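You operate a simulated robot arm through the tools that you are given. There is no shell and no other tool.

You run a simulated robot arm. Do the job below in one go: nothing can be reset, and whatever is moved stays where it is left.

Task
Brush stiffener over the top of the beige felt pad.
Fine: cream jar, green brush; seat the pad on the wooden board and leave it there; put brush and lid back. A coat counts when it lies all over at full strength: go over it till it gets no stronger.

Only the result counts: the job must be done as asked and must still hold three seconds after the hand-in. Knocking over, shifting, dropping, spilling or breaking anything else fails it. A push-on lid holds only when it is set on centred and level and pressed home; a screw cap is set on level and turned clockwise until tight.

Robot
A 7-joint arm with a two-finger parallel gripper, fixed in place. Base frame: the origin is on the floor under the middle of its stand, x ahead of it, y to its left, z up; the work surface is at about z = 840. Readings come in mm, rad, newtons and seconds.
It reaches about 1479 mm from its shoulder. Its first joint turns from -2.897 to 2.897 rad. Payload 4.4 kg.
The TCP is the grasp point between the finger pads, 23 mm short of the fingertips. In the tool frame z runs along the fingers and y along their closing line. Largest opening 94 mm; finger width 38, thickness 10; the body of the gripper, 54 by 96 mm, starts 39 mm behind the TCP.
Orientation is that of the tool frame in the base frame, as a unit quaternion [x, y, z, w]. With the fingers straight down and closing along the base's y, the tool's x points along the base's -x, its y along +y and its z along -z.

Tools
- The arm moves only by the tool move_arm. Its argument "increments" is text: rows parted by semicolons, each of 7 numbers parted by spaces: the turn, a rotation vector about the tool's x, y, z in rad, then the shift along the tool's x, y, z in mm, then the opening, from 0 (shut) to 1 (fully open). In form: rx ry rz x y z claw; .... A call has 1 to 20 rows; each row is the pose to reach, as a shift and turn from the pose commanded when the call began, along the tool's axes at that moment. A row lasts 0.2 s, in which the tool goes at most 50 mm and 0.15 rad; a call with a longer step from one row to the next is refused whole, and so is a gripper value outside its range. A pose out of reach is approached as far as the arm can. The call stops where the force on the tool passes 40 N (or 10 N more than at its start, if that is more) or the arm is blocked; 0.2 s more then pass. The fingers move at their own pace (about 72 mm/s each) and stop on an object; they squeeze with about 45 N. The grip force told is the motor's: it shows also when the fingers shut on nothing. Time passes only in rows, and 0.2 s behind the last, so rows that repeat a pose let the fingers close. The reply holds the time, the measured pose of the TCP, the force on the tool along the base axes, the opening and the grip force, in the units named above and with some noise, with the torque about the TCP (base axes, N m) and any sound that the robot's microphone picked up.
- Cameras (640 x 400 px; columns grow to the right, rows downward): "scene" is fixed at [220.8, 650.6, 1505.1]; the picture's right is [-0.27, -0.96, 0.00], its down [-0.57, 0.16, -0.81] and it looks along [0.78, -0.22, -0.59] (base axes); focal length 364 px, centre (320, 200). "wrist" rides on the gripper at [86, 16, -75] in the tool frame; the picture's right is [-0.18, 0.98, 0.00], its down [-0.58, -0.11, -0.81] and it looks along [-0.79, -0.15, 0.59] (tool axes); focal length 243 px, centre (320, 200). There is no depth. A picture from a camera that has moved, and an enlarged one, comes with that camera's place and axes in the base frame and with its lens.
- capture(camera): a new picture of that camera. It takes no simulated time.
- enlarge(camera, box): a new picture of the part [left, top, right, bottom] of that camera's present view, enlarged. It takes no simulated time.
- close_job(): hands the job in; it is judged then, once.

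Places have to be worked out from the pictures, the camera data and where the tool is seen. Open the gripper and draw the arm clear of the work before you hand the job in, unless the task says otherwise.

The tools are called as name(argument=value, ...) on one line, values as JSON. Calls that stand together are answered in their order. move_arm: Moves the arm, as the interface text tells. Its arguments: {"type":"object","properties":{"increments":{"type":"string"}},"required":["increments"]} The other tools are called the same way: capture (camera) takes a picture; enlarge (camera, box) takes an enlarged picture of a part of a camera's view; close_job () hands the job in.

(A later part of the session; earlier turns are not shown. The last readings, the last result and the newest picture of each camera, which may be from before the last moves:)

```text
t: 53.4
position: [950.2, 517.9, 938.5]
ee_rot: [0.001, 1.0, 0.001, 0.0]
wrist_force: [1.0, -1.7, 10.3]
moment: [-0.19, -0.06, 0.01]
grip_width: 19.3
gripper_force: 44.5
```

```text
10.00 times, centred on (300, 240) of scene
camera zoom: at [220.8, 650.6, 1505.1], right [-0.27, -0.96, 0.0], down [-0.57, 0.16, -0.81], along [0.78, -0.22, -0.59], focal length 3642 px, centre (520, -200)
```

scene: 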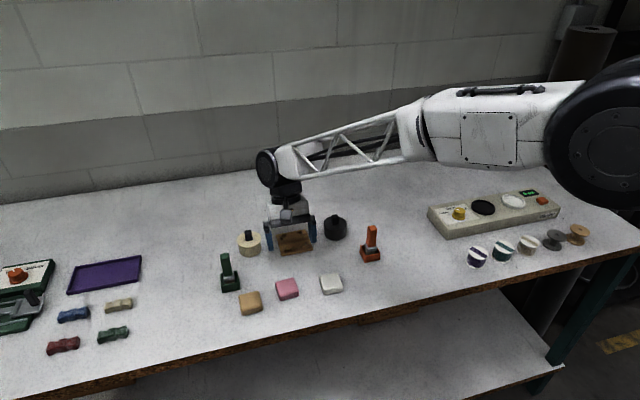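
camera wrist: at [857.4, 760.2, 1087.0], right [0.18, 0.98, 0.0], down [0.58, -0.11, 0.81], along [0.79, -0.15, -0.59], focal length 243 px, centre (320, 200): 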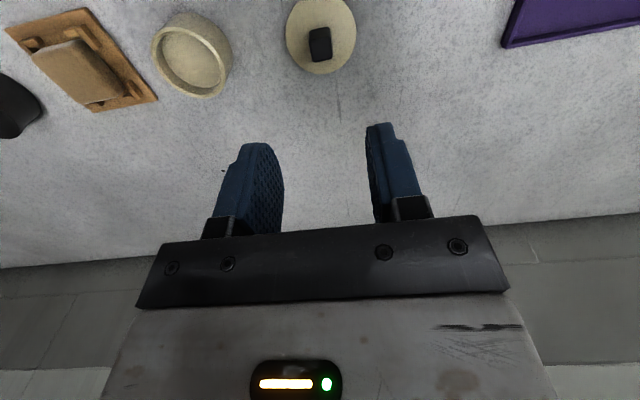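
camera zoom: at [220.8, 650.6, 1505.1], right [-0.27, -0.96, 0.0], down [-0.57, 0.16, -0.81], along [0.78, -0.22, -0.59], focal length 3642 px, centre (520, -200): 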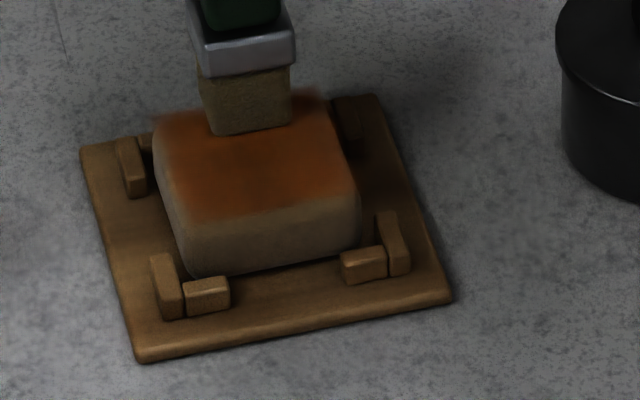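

I lift the brush off to inspect the coat in full light.

move_arm(increments="0 0 0 0 0 -10 0.05; 0 0 0 0 20 -30 0.05; 0 0 0 0 60 -45 0.05; 0 0 0 5 100 -45 0.05; 0 0 0 9 116 -45 0.05; 0 0 0 14 116 -45 0.05; 0 0 0 14 116 -45 0.05")

enlarge(camera="wrist", box=[120, 0, 440, 200])

enlarge(camera="scene", box=[270, 220, 330, 260])

enlarge(camera="scene", box=[200, 190, 340, 290])

```text
t: 55.0
position: [936.2, 635.7, 981.9]
ee_rot: [0.0, 1.0, 0.001, 0.0]
wrist_force: [0.0, 1.6, -0.1]
moment: [0.0, 0.0, 0.0]
grip_width: 19.4
gripper_force: 45.5
```

```text
2.00 times, centred on (280, 100) of wrist
camera zoom: at [848.7, 650.9, 1057.4], right [0.18, 0.98, 0.0], down [0.58, -0.11, 0.81], along [0.79, -0.15, -0.59], focal length 485 px, centre (400, 400)
```

zoom: 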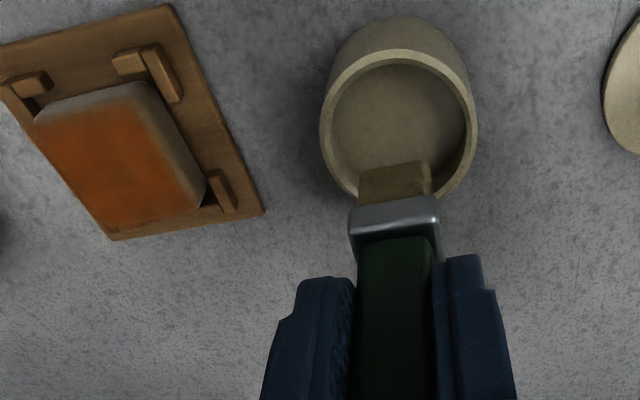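

```text
10.00 times, centred on (300, 240) of scene
camera zoom: at [220.8, 650.6, 1505.1], right [-0.27, -0.96, 0.0], down [-0.57, 0.16, -0.81], along [0.78, -0.22, -0.59], focal length 3642 px, centre (520, -200)
```

zoom: 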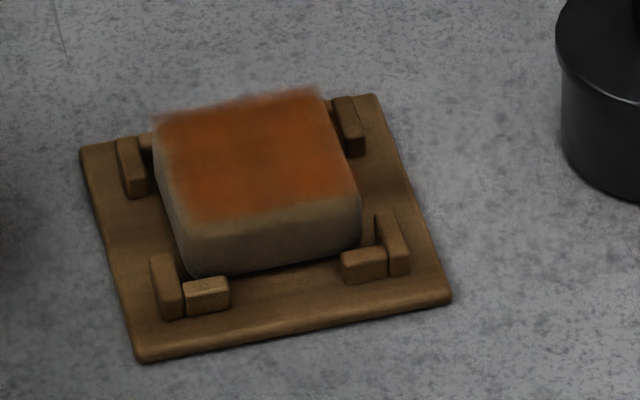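

```text
4.00 times, centred on (270, 240) of scene
camera zoom: at [220.8, 650.6, 1505.1], right [-0.27, -0.96, 0.0], down [-0.57, 0.16, -0.81], along [0.78, -0.22, -0.59], focal length 1457 px, centre (520, 40)
```

zoom: 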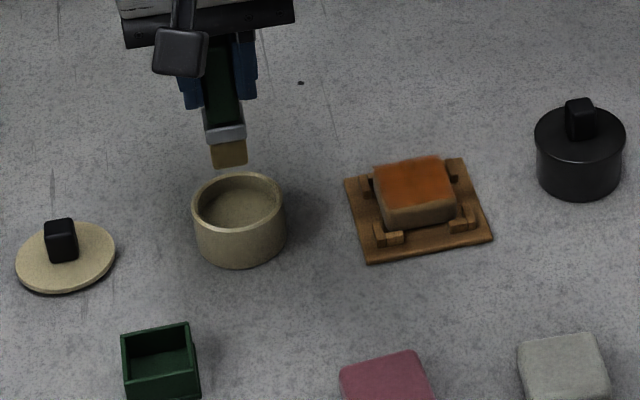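

The coat is even-ish but patchy, so it needs more passes with fresh stiffener. I'm centred over the jar, so I dip again, gently this time.

move_arm(increments="0 0 0 0 0 20 0.05; 0 0 0 0 0 38 0.05; 0 0 0 0 0 45 0.05; 0 0 0 0 0 48 0.05; 0 0 0 0 0 49.5 0.05; 0 0 0 0 0 49.5 0.05; 0 0 0 0 0 49.5 0.05")

enlarge(camera="wrist", box=[220, 20, 430, 200])

enlarge(camera="scene", box=[220, 190, 310, 265])

```text
t: 56.6
position: [935.9, 635.4, 933.0]
ee_rot: [0.0, 1.0, -0.001, -0.001]
wrist_force: [0.2, 0.5, -0.5]
moment: [-0.03, 0.02, 0.03]
grip_width: 19.2
gripper_force: 44.9
```

```text
2.22 times, centred on (325, 110) of wrist
camera zoom: at [848.5, 651.4, 1009.2], right [0.18, 0.98, 0.0], down [0.58, -0.11, 0.81], along [0.79, -0.15, -0.59], focal length 539 px, centre (309, 400)
```

zoom: 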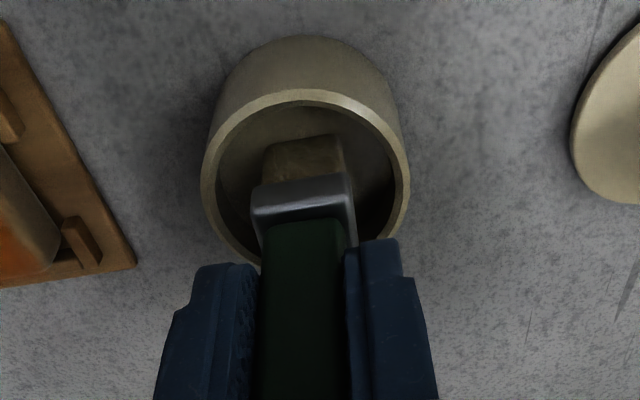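

```text
5.33 times, centred on (265, 228) of scene
camera zoom: at [220.8, 650.6, 1505.1], right [-0.27, -0.96, 0.0], down [-0.57, 0.16, -0.81], along [0.78, -0.22, -0.59], focal length 1942 px, centre (613, 53)
```

zoom: 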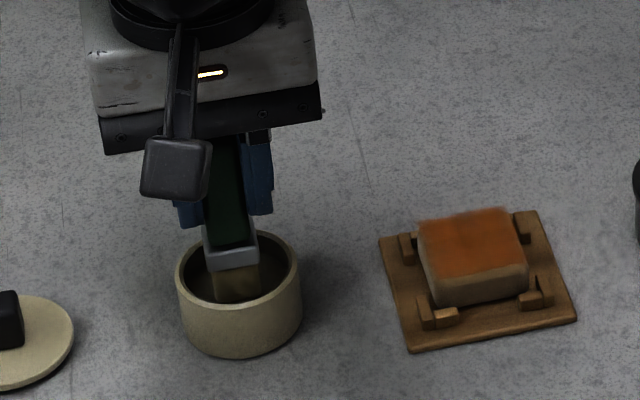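

No contact yet at 934.2; I lower another 2.5 mm slowly to touch the stiffener.

move_arm(increments="0 0 0 0 0 1 0.05; 0 0 0 0 0 2 0.05; 0 0 0 0 0 2.5 0.05; 0 0 0 0 0 2.5 0.05; 0 0 0 0 0 2.5 0.05")

enlarge(camera="scene", box=[220, 190, 310, 265])

```text
t: 57.8
position: [935.2, 634.1, 932.4]
ee_rot: [0.001, 1.0, 0.001, 0.0]
wrist_force: [-0.3, 0.3, 20.8]
moment: [0.01, -0.19, 0.0]
grip_width: 19.4
gripper_force: 44.7
```

```text
5.33 times, centred on (265, 228) of scene
camera zoom: at [220.8, 650.6, 1505.1], right [-0.27, -0.96, 0.0], down [-0.57, 0.16, -0.81], along [0.78, -0.22, -0.59], focal length 1942 px, centre (613, 53)
```

zoom: 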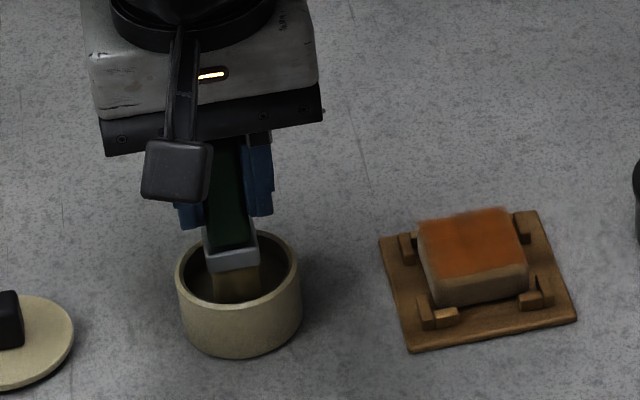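

Contact at 20 N: the brush is reloaded. I lift it and carry it back to hover just over the pad centre.

move_arm(increments="0 0 0 0 0 -10 0.05; 0 0 0 0 0 -30 0.05; 0 0 0 0 0 -46 0.05; 0 0 0 1 -20 -46 0.05; 0 0 0 3 -60 -46 0.05; 0 0 0 4 -98 -42 0.05; 0 0 0 4 -115.9 -30 0.05; 0 0 0 4 -115.9 -15 0.05; 0 0 0 4 -115.9 -10 0.05; 0 0 0 4 -115.9 -10 0.05")

enlarge(camera="wrist", box=[220, 20, 430, 200])

enlarge(camera="scene", box=[270, 220, 330, 260])

```text
t: 60.0
position: [930.7, 520.3, 942.1]
ee_rot: [0.001, 1.0, 0.0, -0.002]
wrist_force: [0.3, -0.6, 0.4]
moment: [0.02, 0.02, 0.0]
grip_width: 19.4
gripper_force: 45.1
```

```text
2.22 times, centred on (325, 110) of wrist
camera zoom: at [844.5, 535.3, 1017.3], right [0.18, 0.98, 0.0], down [0.58, -0.11, 0.81], along [0.79, -0.15, -0.59], focal length 539 px, centre (309, 400)
```

zoom: 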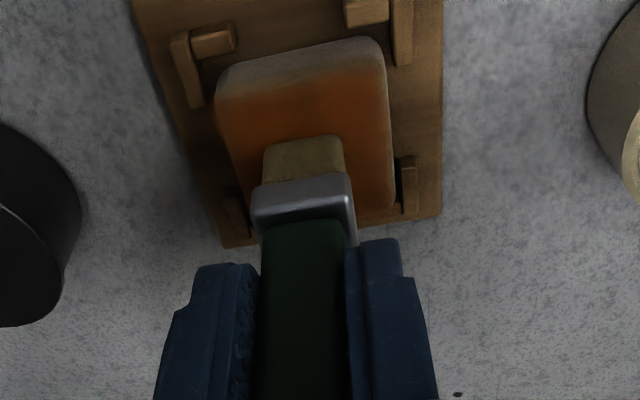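

```text
10.00 times, centred on (300, 240) of scene
camera zoom: at [220.8, 650.6, 1505.1], right [-0.27, -0.96, 0.0], down [-0.57, 0.16, -0.81], along [0.78, -0.22, -0.59], focal length 3642 px, centre (520, -200)
```

zoom: 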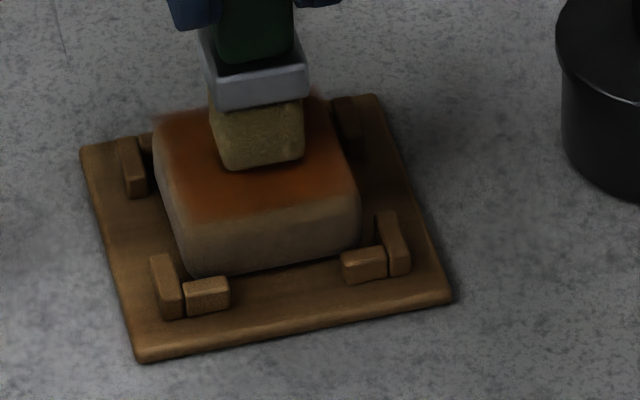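

The brush hovers 3.5 mm above the pad centre. I lower to light contact and run a full raster of lanes.

move_arm(increments="0 0 0 0 0 2.5 0.05; 0 0 0 0 0 3.8 0.05; 0 0 0 9 -8 3.8 0.05; 0 0 0 18 -15 3.8 0.05; 0 0 0 6 -15 3.8 0.05; 0 0 0 -6 -15 3.8 0.05; 0 0 0 -18 -15 3.8 0.05; 0 0 0 -18 -7.5 3.8 0.05; 0 0 0 -6 -7.5 3.8 0.05; 0 0 0 6 -7.5 3.8 0.05; 0 0 0 18 -7.5 3.8 0.05; 0 0 0 18 0 3.8 0.05; 0 0 0 6 0 3.8 0.05; 0 0 0 -6 0 3.8 0.05; 0 0 0 -18 0 3.8 0.05; 0 0 0 -18 7.5 3.8 0.05; 0 0 0 -6 7.5 3.8 0.05; 0 0 0 6 7.5 3.8 0.05; 0 0 0 18 7.5 3.8 0.05; 0 0 0 18 15 3.8 0.05")

enlarge(camera="scene", box=[270, 220, 330, 260])

enlarge(camera="wrist", box=[220, 20, 430, 200])

```text
t: 64.2
position: [913.6, 535.0, 937.4]
ee_rot: [0.001, 1.0, 0.0, 0.0]
wrist_force: [1.2, -11.5, 31.2]
moment: [-0.85, -0.28, -0.03]
grip_width: 19.2
gripper_force: 44.9
```

```text
10.00 times, centred on (300, 240) of scene
camera zoom: at [220.8, 650.6, 1505.1], right [-0.27, -0.96, 0.0], down [-0.57, 0.16, -0.81], along [0.78, -0.22, -0.59], focal length 3642 px, centre (520, -200)
```

zoom: 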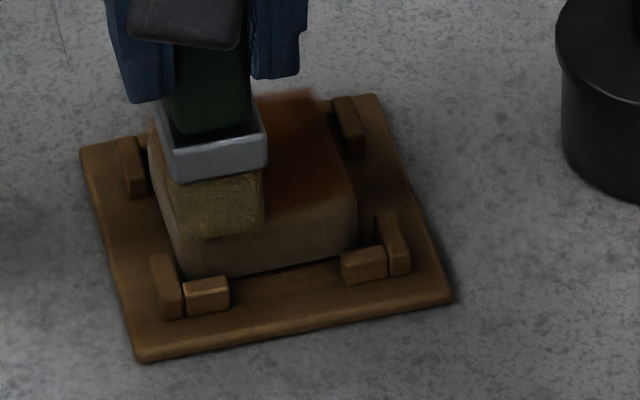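

```text
2.22 times, centred on (325, 110) of wrist
camera zoom: at [825.6, 551.0, 1012.8], right [0.18, 0.98, 0.0], down [0.58, -0.11, 0.81], along [0.79, -0.15, -0.59], focal length 539 px, centre (309, 400)
```

zoom: 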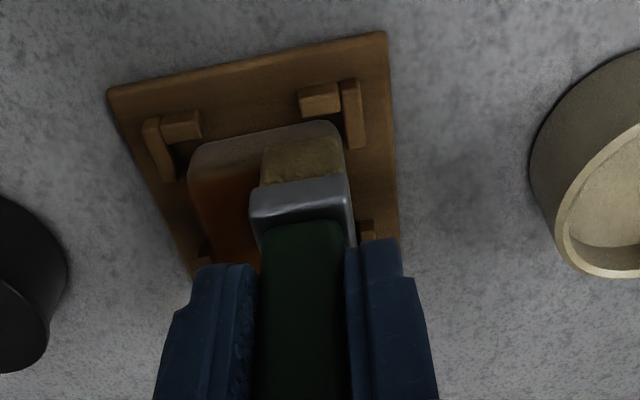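

Force climbed to 31 N at this corner, so I ease 1.8 mm and finish the last lane along the +y side.

move_arm(increments="0 0 0 0 0 -1.8 0.05; 0 0 0 -9 0 -1.8 0.05; 0 0 0 -18 0 -1.8 0.05; 0 0 0 -27 0 -1.6 0.05; 0 0 0 -36 0 -1.4 0.05; 0 0 0 -36 -8 -1.4 0.05; 0 0 0 -36 -16 -1.4 0.05; 0 0 0 -36 -16 -1.4 0.05")

enlarge(camera="scene", box=[270, 220, 330, 260])

enlarge(camera="wrist", box=[220, 0, 430, 180])

```text
t: 66.0
position: [949.3, 518.9, 938.3]
ee_rot: [-0.001, 1.0, 0.001, -0.001]
wrist_force: [0.1, -0.3, 1.0]
moment: [0.04, 0.02, 0.0]
grip_width: 19.3
gripper_force: 45.2
```

```text
10.00 times, centred on (300, 240) of scene
camera zoom: at [220.8, 650.6, 1505.1], right [-0.27, -0.96, 0.0], down [-0.57, 0.16, -0.81], along [0.78, -0.22, -0.59], focal length 3642 px, centre (520, -200)
```

zoom: 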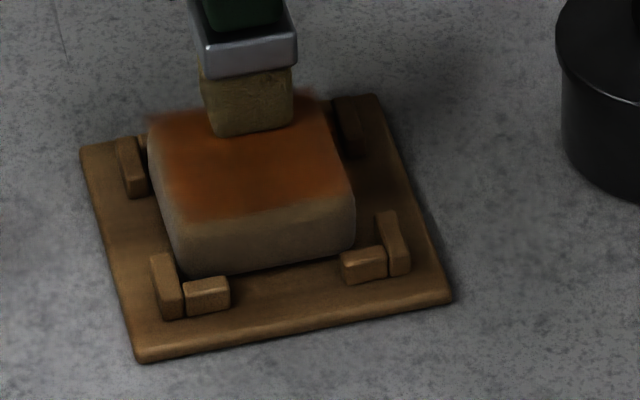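

```text
2.22 times, centred on (325, 90) of wrist
camera zoom: at [861.8, 534.5, 1013.5], right [0.18, 0.98, 0.0], down [0.58, -0.11, 0.81], along [0.79, -0.15, -0.59], focal length 539 px, centre (309, 444)
```

zoom: 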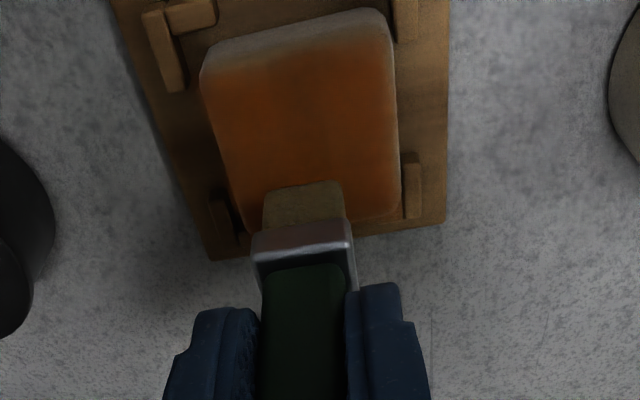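

Contact force is now about nil. I lift away to the jar position and inspect the coat again from the same viewpoint as before.

move_arm(increments="0 0 0 0 0 -15 0.05; 0 0 0 0 20 -35 0.05; 0 0 0 5 60 -44 0.05; 0 0 0 9 100 -44 0.05; 0 0 0 13 116 -44 0.05; 0 0 0 13 116 -44 0.05")

enlarge(camera="wrist", box=[120, 0, 440, 200])

enlarge(camera="scene", box=[270, 220, 330, 260])

enlarge(camera="scene", box=[282, 225, 312, 245])

```text
t: 67.4
position: [936.2, 635.5, 983.6]
ee_rot: [0.001, 1.0, 0.0, -0.001]
wrist_force: [-0.7, 0.4, -1.0]
moment: [0.0, -0.02, -0.01]
grip_width: 19.1
gripper_force: 45.0
```

```text
2.00 times, centred on (280, 100) of wrist
camera zoom: at [849.1, 652.4, 1058.9], right [0.18, 0.98, 0.0], down [0.58, -0.11, 0.81], along [0.79, -0.15, -0.59], focal length 485 px, centre (400, 400)
```

zoom: 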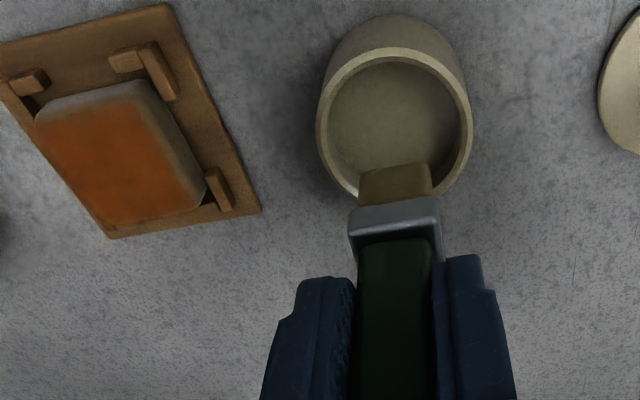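

```text
10.00 times, centred on (300, 240) of scene
camera zoom: at [220.8, 650.6, 1505.1], right [-0.27, -0.96, 0.0], down [-0.57, 0.16, -0.81], along [0.78, -0.22, -0.59], focal length 3642 px, centre (520, -200)
```

zoom: 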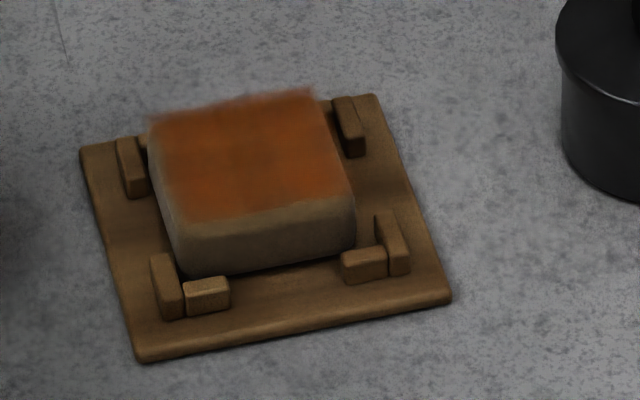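

```text
16.00 times, centred on (297, 235) of scene
camera zoom: at [220.8, 650.6, 1505.1], right [-0.27, -0.96, 0.0], down [-0.57, 0.16, -0.81], along [0.78, -0.22, -0.59], focal length 5827 px, centre (688, -360)
```

zoom: 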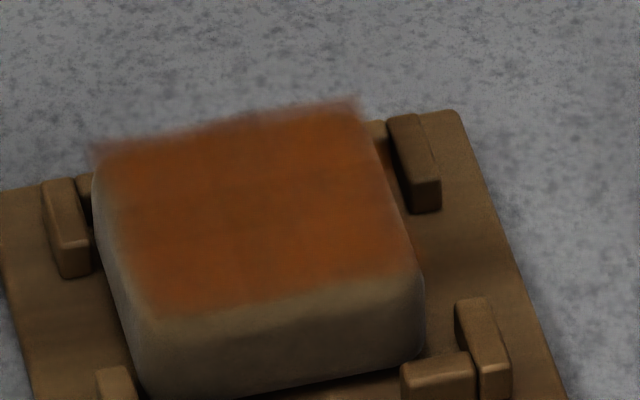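

The coat covers the whole top now. I zoom in further to judge its evenness before the next round.

enlarge(camera="wrist", box=[130, 30, 235, 120])

enlarge(camera="scene", box=[283, 226, 307, 242])

```text
4.44 times, centred on (182, 75) of wrist
camera zoom: at [849.1, 652.4, 1058.9], right [0.18, 0.98, 0.0], down [0.58, -0.11, 0.81], along [0.79, -0.15, -0.59], focal length 1078 px, centre (931, 756)
```

zoom: 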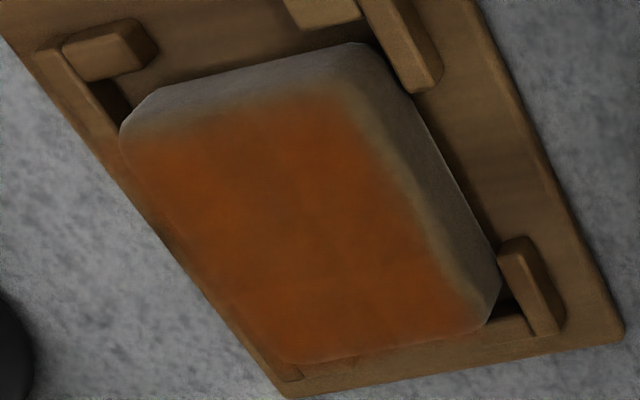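

```text
16.00 times, centred on (295, 234) of scene
camera zoom: at [220.8, 650.6, 1505.1], right [-0.27, -0.96, 0.0], down [-0.57, 0.16, -0.81], along [0.78, -0.22, -0.59], focal length 5827 px, centre (720, -344)
```

zoom: 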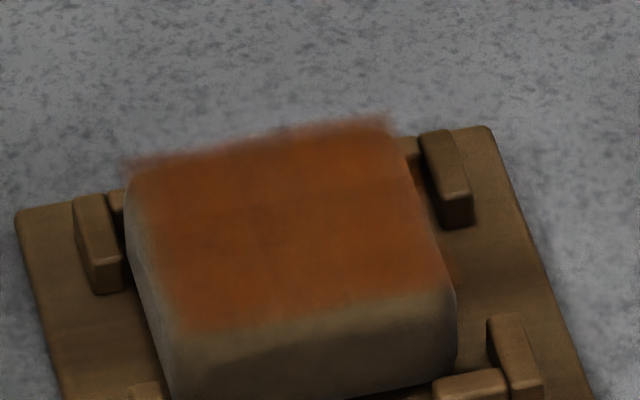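

The coat looks nearly even and reaches all edges. To be sure of full strength I dip again and do another complete round, then compare from the same viewpoint.

move_arm(increments="0 0 0 0 -1.5 20 0.05; 0 0 0 0 -1.5 38 0.05; 0 0 0 0 -1.5 46 0.05; 0 0 0 0 -1.5 49 0.05; 0 0 0 0 -1.5 50.5 0.05; 0 0 0 0 -1.5 51.5 0.05; 0 0 0 0 -1.5 51.5 0.05")

enlarge(camera="wrist", box=[220, 20, 430, 200])

```text
t: 69.0
position: [936.1, 633.0, 932.9]
ee_rot: [0.0, 1.0, 0.001, 0.0]
wrist_force: [-0.6, 2.3, 14.2]
moment: [0.13, 0.0, -0.01]
grip_width: 19.1
gripper_force: 44.8
```

```text
2.22 times, centred on (325, 110) of wrist
camera zoom: at [849.1, 649.0, 1008.2], right [0.18, 0.98, 0.0], down [0.58, -0.11, 0.81], along [0.79, -0.15, -0.59], focal length 539 px, centre (309, 400)
```

zoom: 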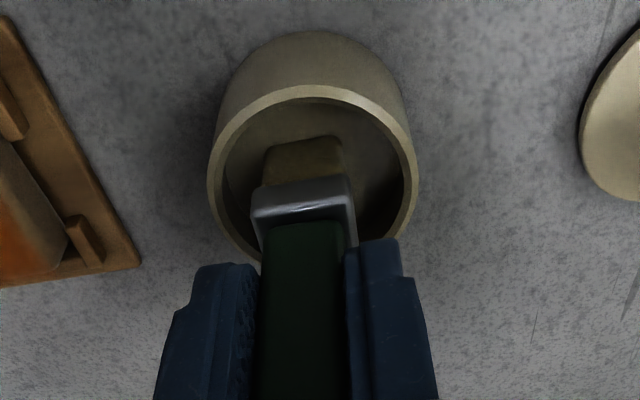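

Loaded again (14 N touch). I lift and return to hover over the pad.

move_arm(increments="0 0 0 0 0 -10 0.05; 0 0 0 0 0 -30 0.05; 0 0 0 0 0 -46 0.05; 0 0 0 1 -20 -46 0.05; 0 0 0 3 -60 -46 0.05; 0 0 0 4 -96 -42 0.05; 0 0 0 4.6 -112.5 -30 0.05; 0 0 0 4.6 -112.5 -15 0.05; 0 0 0 4.6 -112.5 -9 0.05; 0 0 0 4.6 -112.5 -9 0.05")

enlarge(camera="wrist", box=[220, 20, 430, 200])

```text
t: 71.2
position: [931.1, 521.0, 939.4]
ee_rot: [0.0, 1.0, 0.0, -0.001]
wrist_force: [0.4, -0.4, -1.0]
moment: [0.02, 0.01, 0.0]
grip_width: 19.1
gripper_force: 45.0
```

```text
2.22 times, centred on (325, 110) of wrist
camera zoom: at [844.5, 536.7, 1015.2], right [0.18, 0.98, 0.0], down [0.58, -0.11, 0.81], along [0.79, -0.15, -0.59], focal length 539 px, centre (309, 400)
```

zoom: 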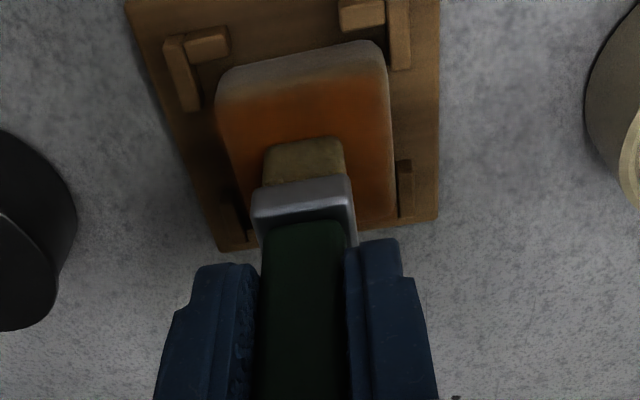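

Hovering about 1.3 mm above contact. I paint lanes across y on the near half and the middle, with less press on the near side.

move_arm(increments="0 0 0 0 0 1.5 0.05; 0 0 0 9 0 1.2 0.05; 0 0 0 18 0 0.9 0.05; 0 0 0 18 -8 0.9 0.05; 0 0 0 18 -15 0.9 0.05; 0 0 0 18 -5 0.9 0.05; 0 0 0 18 5 0.9 0.05; 0 0 0 18 14 0.9 0.05; 0 0 0 9 14 1.2 0.05; 0 0 0 9 5 1.2 0.05; 0 0 0 9 -5 1.2 0.05; 0 0 0 9 -15 1.2 0.05; 0 0 0 0 -15 1.5 0.05; 0 0 0 0 -5 1.5 0.05; 0 0 0 0 5 1.5 0.05; 0 0 0 0 14 1.5 0.05; 0 0 0 0 14 1.5 0.05")

enlarge(camera="scene", box=[270, 220, 330, 260])

enlarge(camera="wrist", box=[220, 20, 430, 200])

```text
t: 74.8
position: [931.1, 534.4, 938.3]
ee_rot: [0.0, 1.0, 0.0, -0.001]
wrist_force: [-0.7, 0.3, -0.4]
moment: [0.0, 0.03, 0.02]
grip_width: 19.2
gripper_force: 45.0
```

```text
10.00 times, centred on (300, 240) of scene
camera zoom: at [220.8, 650.6, 1505.1], right [-0.27, -0.96, 0.0], down [-0.57, 0.16, -0.81], along [0.78, -0.22, -0.59], focal length 3642 px, centre (520, -200)
```

zoom: 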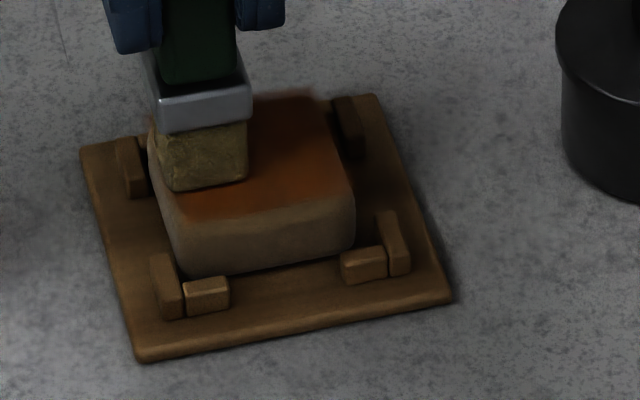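

```text
2.22 times, centred on (325, 110) of wrist
camera zoom: at [843.7, 550.6, 1013.9], right [0.18, 0.98, 0.0], down [0.58, -0.11, 0.81], along [0.79, -0.15, -0.59], focal length 539 px, centre (309, 400)
```

zoom: 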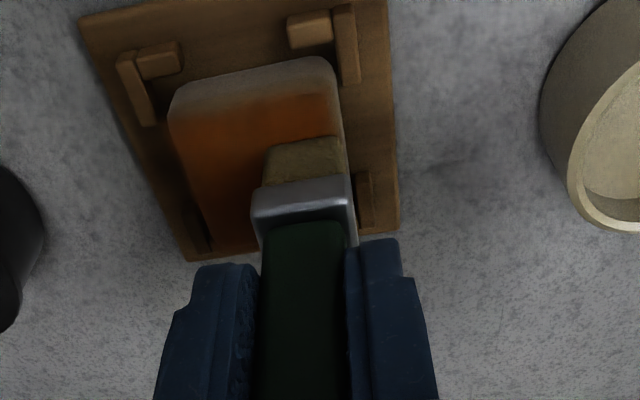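

Force is nil here, so I press about 1 mm lower and paint the middle and far lanes, then a stroke back to the near side.

move_arm(increments="0 0 0 0 0 1 0.05; 0 0 0 0 -10 1 0.05; 0 0 0 0 -20 1 0.05; 0 0 0 0 -29 1 0.05; 0 0 0 -9 -29 1.1 0.05; 0 0 0 -9 -19 1.1 0.05; 0 0 0 -9 -9 1.1 0.05; 0 0 0 -9 0 1.1 0.05; 0 0 0 -18 0 1.1 0.05; 0 0 0 -18 -10 1.1 0.05; 0 0 0 -18 -20 1.1 0.05; 0 0 0 -18 -29 1.1 0.05; 0 0 0 -18 -15 1.1 0.05; 0 0 0 -9 -15 1 0.05; 0 0 0 0 -15 1 0.05; 0 0 0 9 -15 0.8 0.05; 0 0 0 18 -15 0.5 0.05; 0 0 0 18 -15 0.5 0.05")

enlarge(camera="scene", box=[270, 220, 330, 260])

enlarge(camera="wrist", box=[220, 20, 430, 200])

```text
t: 78.6
position: [913.8, 518.2, 938.6]
ee_rot: [0.0, 1.0, -0.001, 0.0]
wrist_force: [0.0, -0.4, -0.5]
moment: [0.02, 0.02, -0.01]
grip_width: 18.9
gripper_force: 45.4
```

```text
10.00 times, centred on (300, 240) of scene
camera zoom: at [220.8, 650.6, 1505.1], right [-0.27, -0.96, 0.0], down [-0.57, 0.16, -0.81], along [0.78, -0.22, -0.59], focal length 3642 px, centre (520, -200)
```

zoom: 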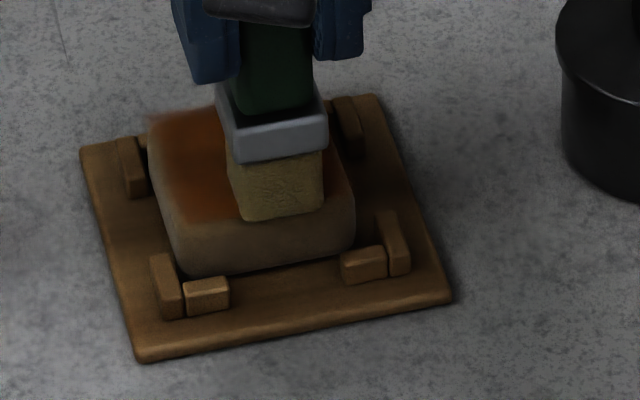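

```text
2.22 times, centred on (325, 110) of wrist
camera zoom: at [826.8, 534.5, 1014.0], right [0.18, 0.98, 0.0], down [0.58, -0.11, 0.81], along [0.79, -0.15, -0.59], focal length 539 px, centre (309, 400)
```

zoom: 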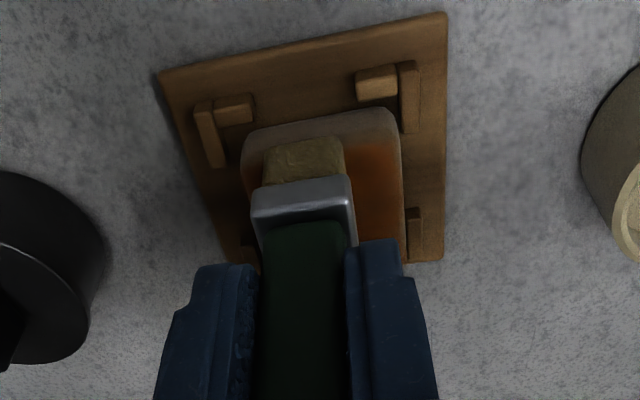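

Force is still nil at the near side, so I press 1.2 mm deeper here and stroke the near lane both ways.

move_arm(increments="0 0 0 0 0 1.2 0.05; 0 0 0 0 -8 1.2 0.05; 0 0 0 0 -14 1.2 0.05; 0 0 0 0 -5 1.2 0.05; 0 0 0 0 5 1.2 0.05; 0 0 0 0 16 1.2 0.05; 0 0 0 0 8 1.2 0.05; 0 0 0 0 0 1.2 0.05; 0 0 0 0 0 1.2 0.05")

enlarge(camera="wrist", box=[220, 20, 430, 200])

```text
t: 80.6
position: [913.4, 520.1, 936.6]
ee_rot: [0.0, 1.0, 0.001, -0.001]
wrist_force: [-0.8, 2.2, 11.6]
moment: [0.23, -0.01, -0.01]
grip_width: 19.2
gripper_force: 45.6
```

```text
2.22 times, centred on (325, 110) of wrist
camera zoom: at [826.4, 536.2, 1013.0], right [0.18, 0.98, 0.0], down [0.58, -0.11, 0.81], along [0.79, -0.15, -0.59], focal length 539 px, centre (309, 400)
```

zoom: 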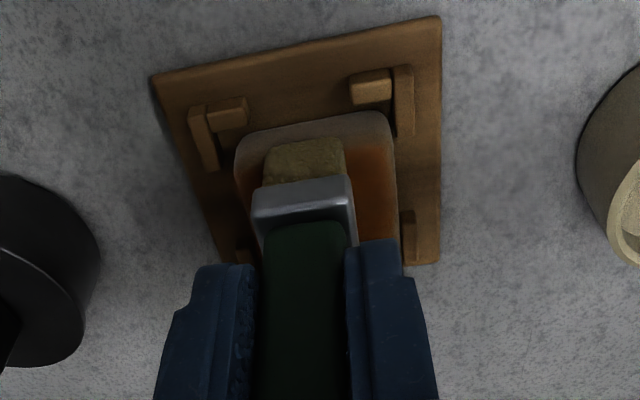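

Good contact (12 N). I continue the lanes across y toward the middle at this press.

move_arm(increments="0 0 0 -9 0 0.1 0.05; 0 0 0 -9 -8 0.1 0.05; 0 0 0 -9 -15 0.1 0.05; 0 0 0 -9 -5 0.1 0.05; 0 0 0 -9 5 0.1 0.05; 0 0 0 -9 14 0.1 0.05; 0 0 0 -18 14 0.2 0.05; 0 0 0 -18 5 0.2 0.05; 0 0 0 -18 -5 0.2 0.05; 0 0 0 -18 -15 0.2 0.05; 0 0 0 -18 -15 0.2 0.05")

enlarge(camera="wrist", box=[220, 20, 430, 200])

```text
t: 83.0
position: [932.9, 504.2, 937.6]
ee_rot: [0.0, 1.0, 0.0, -0.001]
wrist_force: [-0.5, 5.0, 21.9]
moment: [0.37, -0.02, 0.0]
grip_width: 19.2
gripper_force: 44.9
```

```text
2.22 times, centred on (325, 110) of wrist
camera zoom: at [845.0, 520.3, 1012.5], right [0.18, 0.98, 0.0], down [0.58, -0.11, 0.81], along [0.79, -0.15, -0.59], focal length 539 px, centre (309, 400)
```

zoom: 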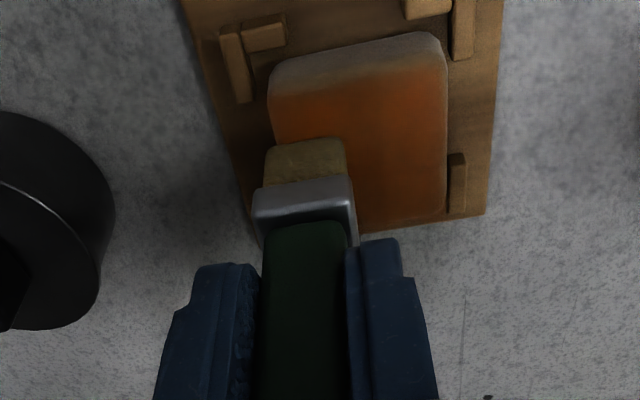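

22 N here; I ease 1 mm and paint the far lanes.

move_arm(increments="0 0 0 0 0 -1 0.05; 0 0 0 -9 0 -1 0.05; 0 0 0 -9 10 -1 0.05; 0 0 0 -9 20 -1 0.05; 0 0 0 -9 29 -1 0.05; 0 0 0 -18 29 -0.9 0.05; 0 0 0 -18 20 -0.9 0.05; 0 0 0 -18 10 -0.9 0.05; 0 0 0 -18 0 -0.9 0.05; 0 0 0 -18 0 -0.9 0.05")

enlarge(camera="wrist", box=[220, 0, 430, 180])

enlarge(camera="scene", box=[270, 220, 330, 260])

```text
t: 85.2
position: [949.0, 504.3, 937.3]
ee_rot: [-0.001, 1.0, 0.0, -0.001]
wrist_force: [-0.7, -0.5, 4.5]
moment: [0.05, -0.01, 0.01]
grip_width: 19.3
gripper_force: 44.7
```

```text
2.22 times, centred on (325, 90) of wrist
camera zoom: at [862.3, 520.1, 1012.9], right [0.18, 0.98, 0.0], down [0.58, -0.11, 0.8], along [0.79, -0.15, -0.59], focal length 539 px, centre (309, 444)
```

zoom: 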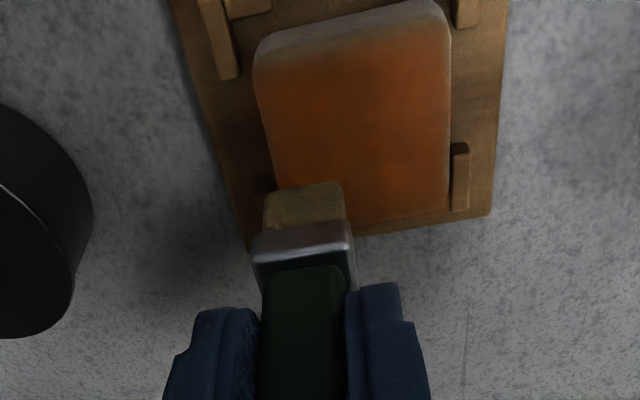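

```text
10.00 times, centred on (300, 240) of scene
camera zoom: at [220.8, 650.6, 1505.1], right [-0.27, -0.96, 0.0], down [-0.57, 0.16, -0.81], along [0.78, -0.22, -0.59], focal length 3642 px, centre (520, -200)
```

zoom: 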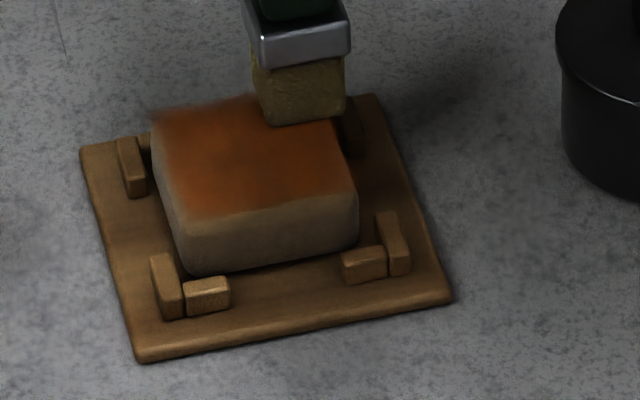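

Good. I lift to the same viewpoint above the jar to compare the coat with the previous round.

move_arm(increments="0 0 0 0 0 -15 0.05; 0 0 0 0 20 -35 0.05; 0 0 0 5 65 -46 0.05; 0 0 0 10 110 -46 0.05; 0 0 0 13 131 -46 0.05; 0 0 0 13 131 -46 0.05")

enlarge(camera="wrist", box=[130, 30, 235, 120])

enlarge(camera="scene", box=[283, 226, 307, 242])

enlarge(camera="wrist", box=[120, 0, 440, 200])

```text
t: 86.6
position: [936.6, 636.6, 986.0]
ee_rot: [0.0, 1.0, 0.0, -0.001]
wrist_force: [0.0, 0.1, -0.2]
moment: [-0.03, 0.01, -0.03]
grip_width: 19.2
gripper_force: 45.4
```

```text
4.44 times, centred on (182, 75) of wrist
camera zoom: at [849.5, 652.8, 1060.5], right [0.18, 0.98, 0.0], down [0.58, -0.11, 0.81], along [0.79, -0.15, -0.59], focal length 1078 px, centre (931, 756)
```

zoom: 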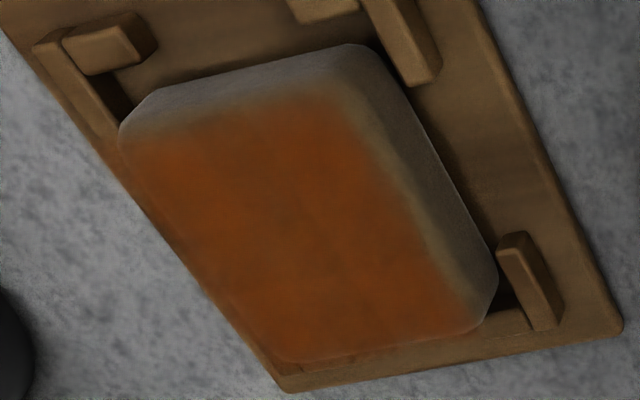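

```text
16.00 times, centred on (295, 234) of scene
camera zoom: at [220.8, 650.6, 1505.1], right [-0.27, -0.96, 0.0], down [-0.57, 0.16, -0.81], along [0.78, -0.22, -0.59], focal length 5827 px, centre (720, -344)
```

zoom: 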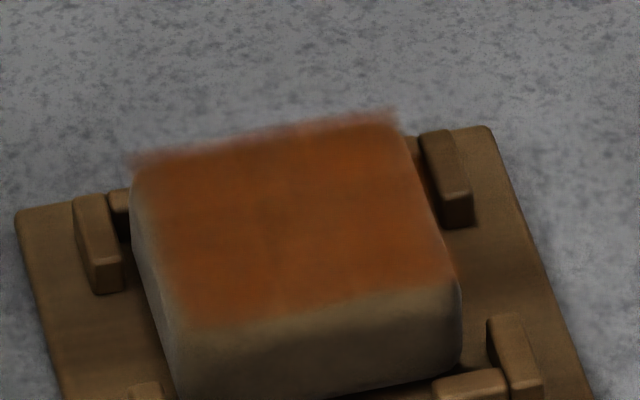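

```text
2.00 times, centred on (280, 100) of wrist
camera zoom: at [849.5, 652.8, 1060.5], right [0.18, 0.98, 0.0], down [0.58, -0.11, 0.81], along [0.79, -0.15, -0.59], focal length 485 px, centre (400, 400)
```

zoom: 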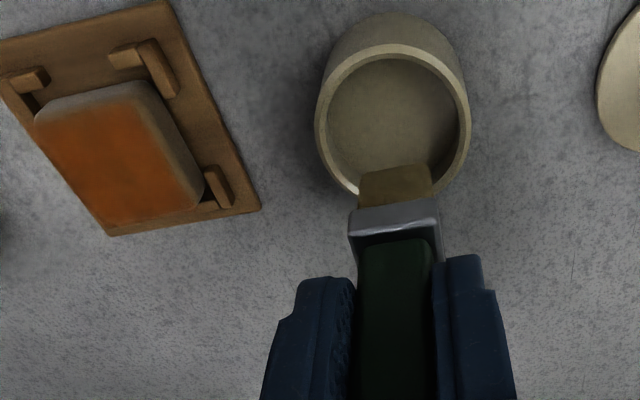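

The coat looks slightly richer and more even than before, so I do yet another loaded round. Dip first.

move_arm(increments="0 0 0 0 -2 20 0.05; 0 0 0 0 -2 40 0.05; 0 0 0 0 -2 48 0.05; 0 0 0 0 -2 51 0.05; 0 0 0 0 -2 52.5 0.05; 0 0 0 0 -2 53.3 0.05; 0 0 0 0 -2 53.3 0.05")

enlarge(camera="wrist", box=[220, 20, 430, 200])

```text
t: 88.2
position: [936.8, 633.7, 932.4]
ee_rot: [0.0, 1.0, 0.001, -0.001]
wrist_force: [-2.3, 3.2, 19.1]
moment: [0.16, 0.04, -0.01]
grip_width: 19.3
gripper_force: 44.7
```

```text
2.22 times, centred on (325, 110) of wrist
camera zoom: at [849.7, 649.2, 1007.7], right [0.18, 0.98, 0.0], down [0.58, -0.11, 0.81], along [0.79, -0.15, -0.59], focal length 539 px, centre (309, 400)
```

zoom: 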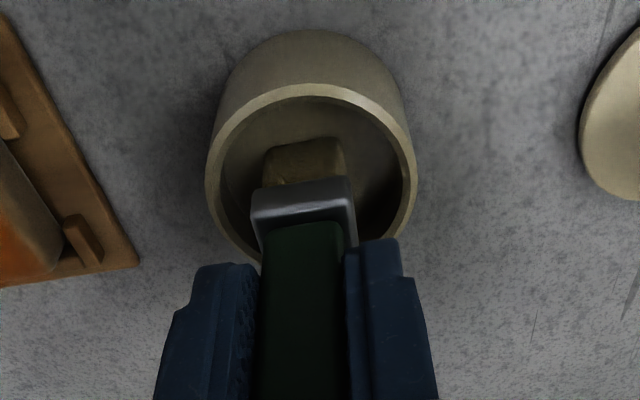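

Loaded (19 N). Back to the pad, hovering just above it.

move_arm(increments="0 0 0 0 0 -10 0.05; 0 0 0 0 0 -30 0.05; 0 0 0 0 0 -46 0.05; 0 0 0 1 -20 -46 0.05; 0 0 0 3 -60 -46 0.05; 0 0 0 4 -96 -42 0.05; 0 0 0 5.2 -113 -30 0.05; 0 0 0 5.2 -113 -15 0.05; 0 0 0 5.2 -113 -8 0.05; 0 0 0 5.2 -113 -8 0.05")

enlarge(camera="wrist", box=[220, 20, 430, 200])

```text
t: 90.4
position: [933.8, 520.2, 937.8]
ee_rot: [-0.001, 1.0, 0.0, -0.001]
wrist_force: [0.0, 0.6, -0.9]
moment: [0.01, 0.0, -0.02]
grip_width: 19.0
gripper_force: 44.9
```

```text
2.22 times, centred on (325, 110) of wrist
camera zoom: at [845.6, 536.0, 1013.9], right [0.18, 0.98, 0.0], down [0.58, -0.11, 0.81], along [0.79, -0.15, -0.59], focal length 539 px, centre (309, 400)
```

zoom: 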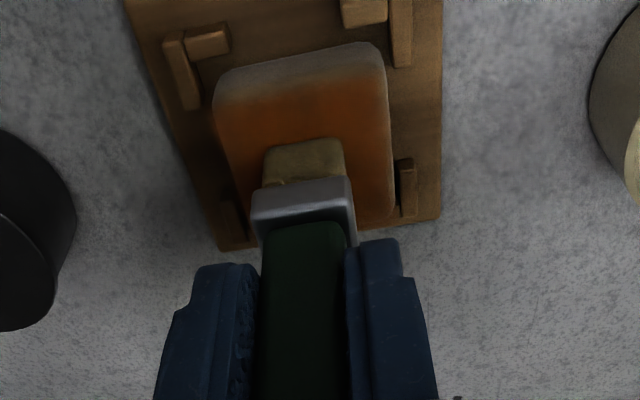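

Just above contact. I press about 1.2 mm and paint x-lanes on the −y half.

move_arm(increments="0 0 0 0 0 1.2 0.05; 0 0 0 9 -8 1.2 0.05; 0 0 0 19 -15 1.2 0.05; 0 0 0 10 -15 1.2 0.05; 0 0 0 0 -15 1.2 0.05; 0 0 0 -9 -15 1.2 0.05; 0 0 0 -17 -15 1.2 0.05; 0 0 0 -17 -8 1.2 0.05; 0 0 0 -8 -8 1.2 0.05; 0 0 0 1 -8 1.2 0.05; 0 0 0 10 -8 1.2 0.05; 0 0 0 19 -8 1.2 0.05; 0 0 0 19 -8 1.2 0.05")

enlarge(camera="wrist", box=[220, 20, 430, 200])

```text
t: 93.2
position: [910.8, 512.6, 937.7]
ee_rot: [0.0, 1.0, 0.002, 0.0]
wrist_force: [0.9, -1.2, 8.3]
moment: [-0.09, -0.07, 0.0]
grip_width: 19.1
gripper_force: 44.9
```

```text
2.22 times, centred on (325, 110) of wrist
camera zoom: at [824.5, 528.8, 1012.7], right [0.18, 0.98, 0.0], down [0.58, -0.11, 0.81], along [0.79, -0.15, -0.59], focal length 539 px, centre (309, 400)
```

zoom: 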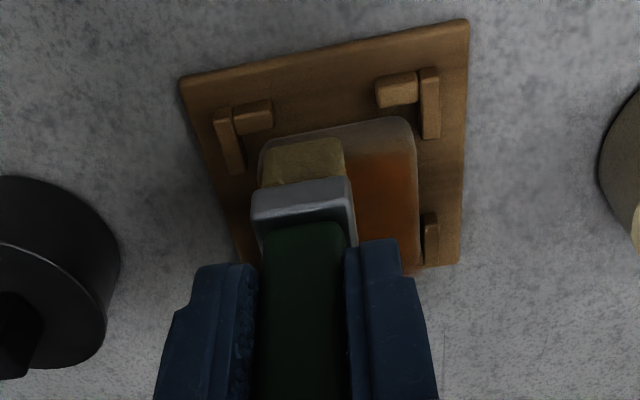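

Good light contact (8 N). I continue with the middle and +y lanes at the same height.

move_arm(increments="0 0 0 0 8 0 0.05; 0 0 0 -9 8 0 0.05; 0 0 0 -18 8 0 0.05; 0 0 0 -27 8 0 0.05; 0 0 0 -36 8 0 0.05; 0 0 0 -36 15 0 0.05; 0 0 0 -27 15 0 0.05; 0 0 0 -18 15 0 0.05; 0 0 0 -9 15 0 0.05; 0 0 0 0 15 0 0.05; 0 0 0 0 23 0 0.05; 0 0 0 -9 23 0 0.05; 0 0 0 -18 23 0 0.05; 0 0 0 -27 23 0 0.05; 0 0 0 -36 23 0 0.05; 0 0 0 -36 23 0 0.05")

enlarge(camera="wrist", box=[220, 0, 430, 180])

```text
t: 96.6
position: [950.1, 534.5, 937.0]
ee_rot: [0.0, 1.0, 0.001, -0.001]
wrist_force: [-0.9, 1.8, 8.1]
moment: [0.08, 0.1, -0.03]
grip_width: 19.5
gripper_force: 45.0
```

```text
2.22 times, centred on (325, 90) of wrist
camera zoom: at [861.6, 550.9, 1012.5], right [0.18, 0.98, 0.0], down [0.58, -0.11, 0.81], along [0.79, -0.15, -0.59], focal length 539 px, centre (309, 444)
```

zoom: 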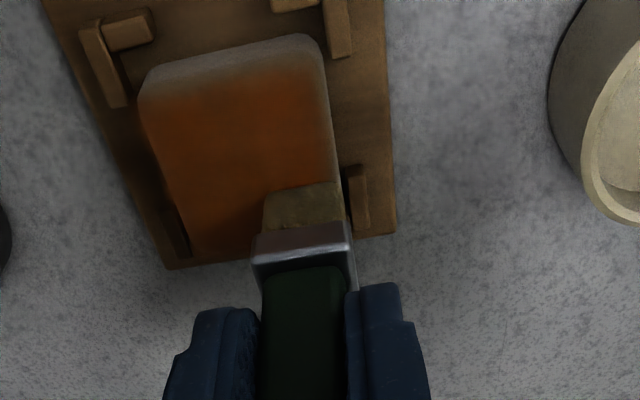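

Contact stayed at about 8 N. I lift to the comparison viewpoint once more.

move_arm(increments="0 0 0 0 0 -15 0.05; 0 0 0 0 15 -35 0.05; 0 0 0 5 50 -47 0.05; 0 0 0 10 85 -47 0.05; 0 0 0 12.3 100 -47 0.05; 0 0 0 12.3 100 -47 0.05")

enlarge(camera="wrist", box=[130, 30, 235, 120])

enlarge(camera="scene", box=[283, 226, 307, 242])

enlarge(camera="scene", box=[200, 190, 340, 290])

```text
t: 98.0
position: [936.5, 634.9, 983.8]
ee_rot: [0.001, 1.0, 0.002, -0.001]
wrist_force: [-0.6, 0.0, 0.1]
moment: [0.0, 0.0, 0.01]
grip_width: 19.2
gripper_force: 44.7
```

```text
4.44 times, centred on (182, 75) of wrist
camera zoom: at [849.2, 651.3, 1059.4], right [0.18, 0.98, 0.0], down [0.58, -0.11, 0.81], along [0.79, -0.15, -0.59], focal length 1078 px, centre (931, 756)
```

zoom: 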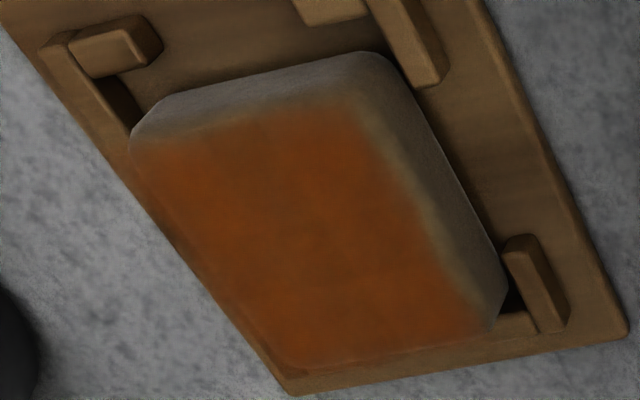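

```text
16.00 times, centred on (295, 234) of scene
camera zoom: at [220.8, 650.6, 1505.1], right [-0.27, -0.96, 0.0], down [-0.57, 0.16, -0.81], along [0.78, -0.22, -0.59], focal length 5827 px, centre (720, -344)
```

zoom: 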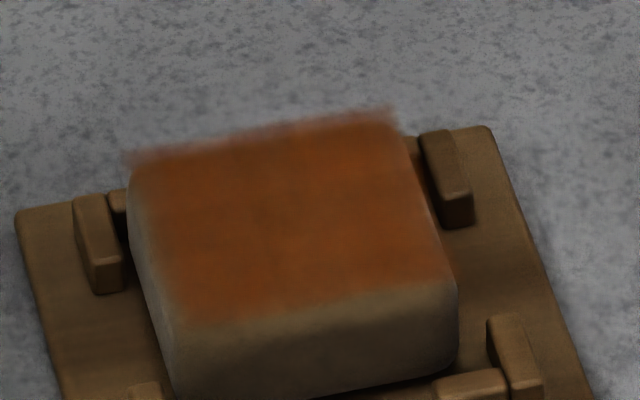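

```text
4.00 times, centred on (270, 240) of scene
camera zoom: at [220.8, 650.6, 1505.1], right [-0.27, -0.96, 0.0], down [-0.57, 0.16, -0.81], along [0.78, -0.22, -0.59], focal length 1457 px, centre (520, 40)
```

zoom: 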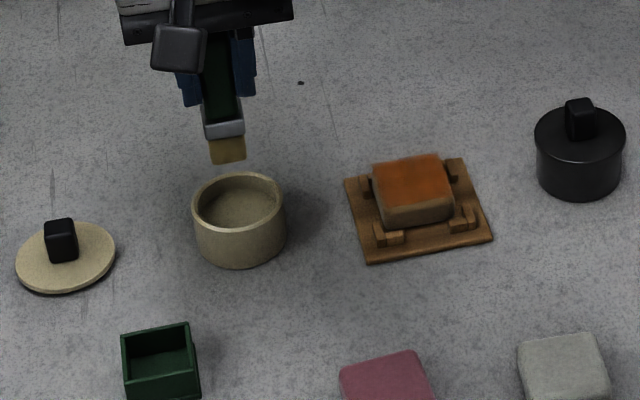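

Rounds 3 and 4 look alike, so the coat seems near saturation. I zoom on the corners to check that edges are as strong as the middle.

enlarge(camera="scene", box=[286, 234, 310, 250])

enlarge(camera="wrist", box=[150, 40, 215, 80])

enlarge(camera="wrist", box=[165, 75, 240, 122])

```text
16.00 times, centred on (298, 242) of scene
camera zoom: at [220.8, 650.6, 1505.1], right [-0.27, -0.96, 0.0], down [-0.57, 0.16, -0.81], along [0.78, -0.22, -0.59], focal length 5827 px, centre (672, -472)
```

zoom: 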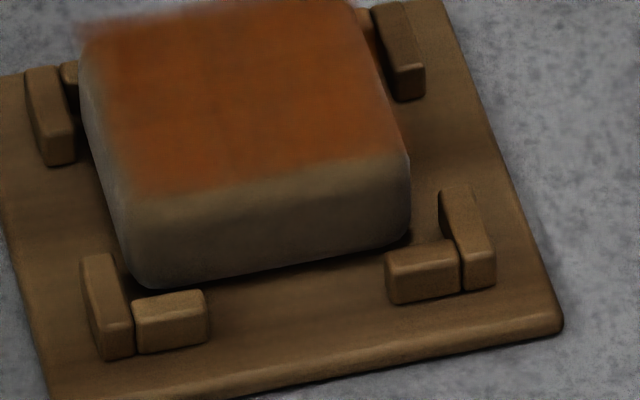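

```text
9.85 times, centred on (182, 60) of wrist
camera zoom: at [849.2, 651.3, 1059.4], right [0.18, 0.98, 0.0], down [0.58, -0.11, 0.81], along [0.79, -0.15, -0.59], focal length 2389 px, centre (1674, 1578)
```

zoom: 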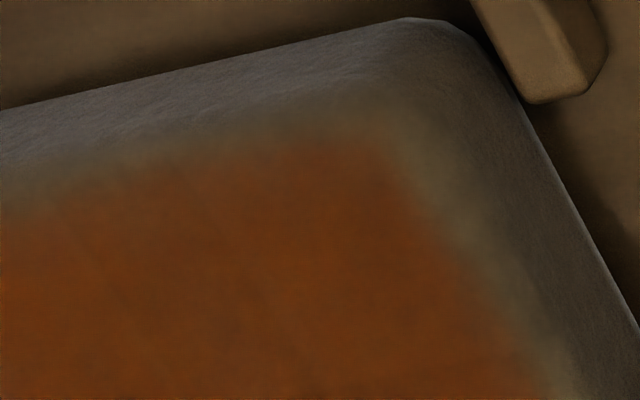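

```text
8.51 times, centred on (202, 98) of wrist
camera zoom: at [849.2, 651.3, 1059.4], right [0.18, 0.98, 0.0], down [0.58, -0.11, 0.81], along [0.79, -0.15, -0.59], focal length 2065 px, centre (1320, 1064)
```

zoom: 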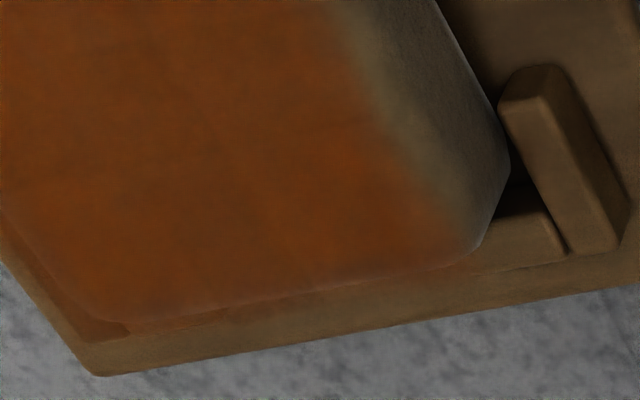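

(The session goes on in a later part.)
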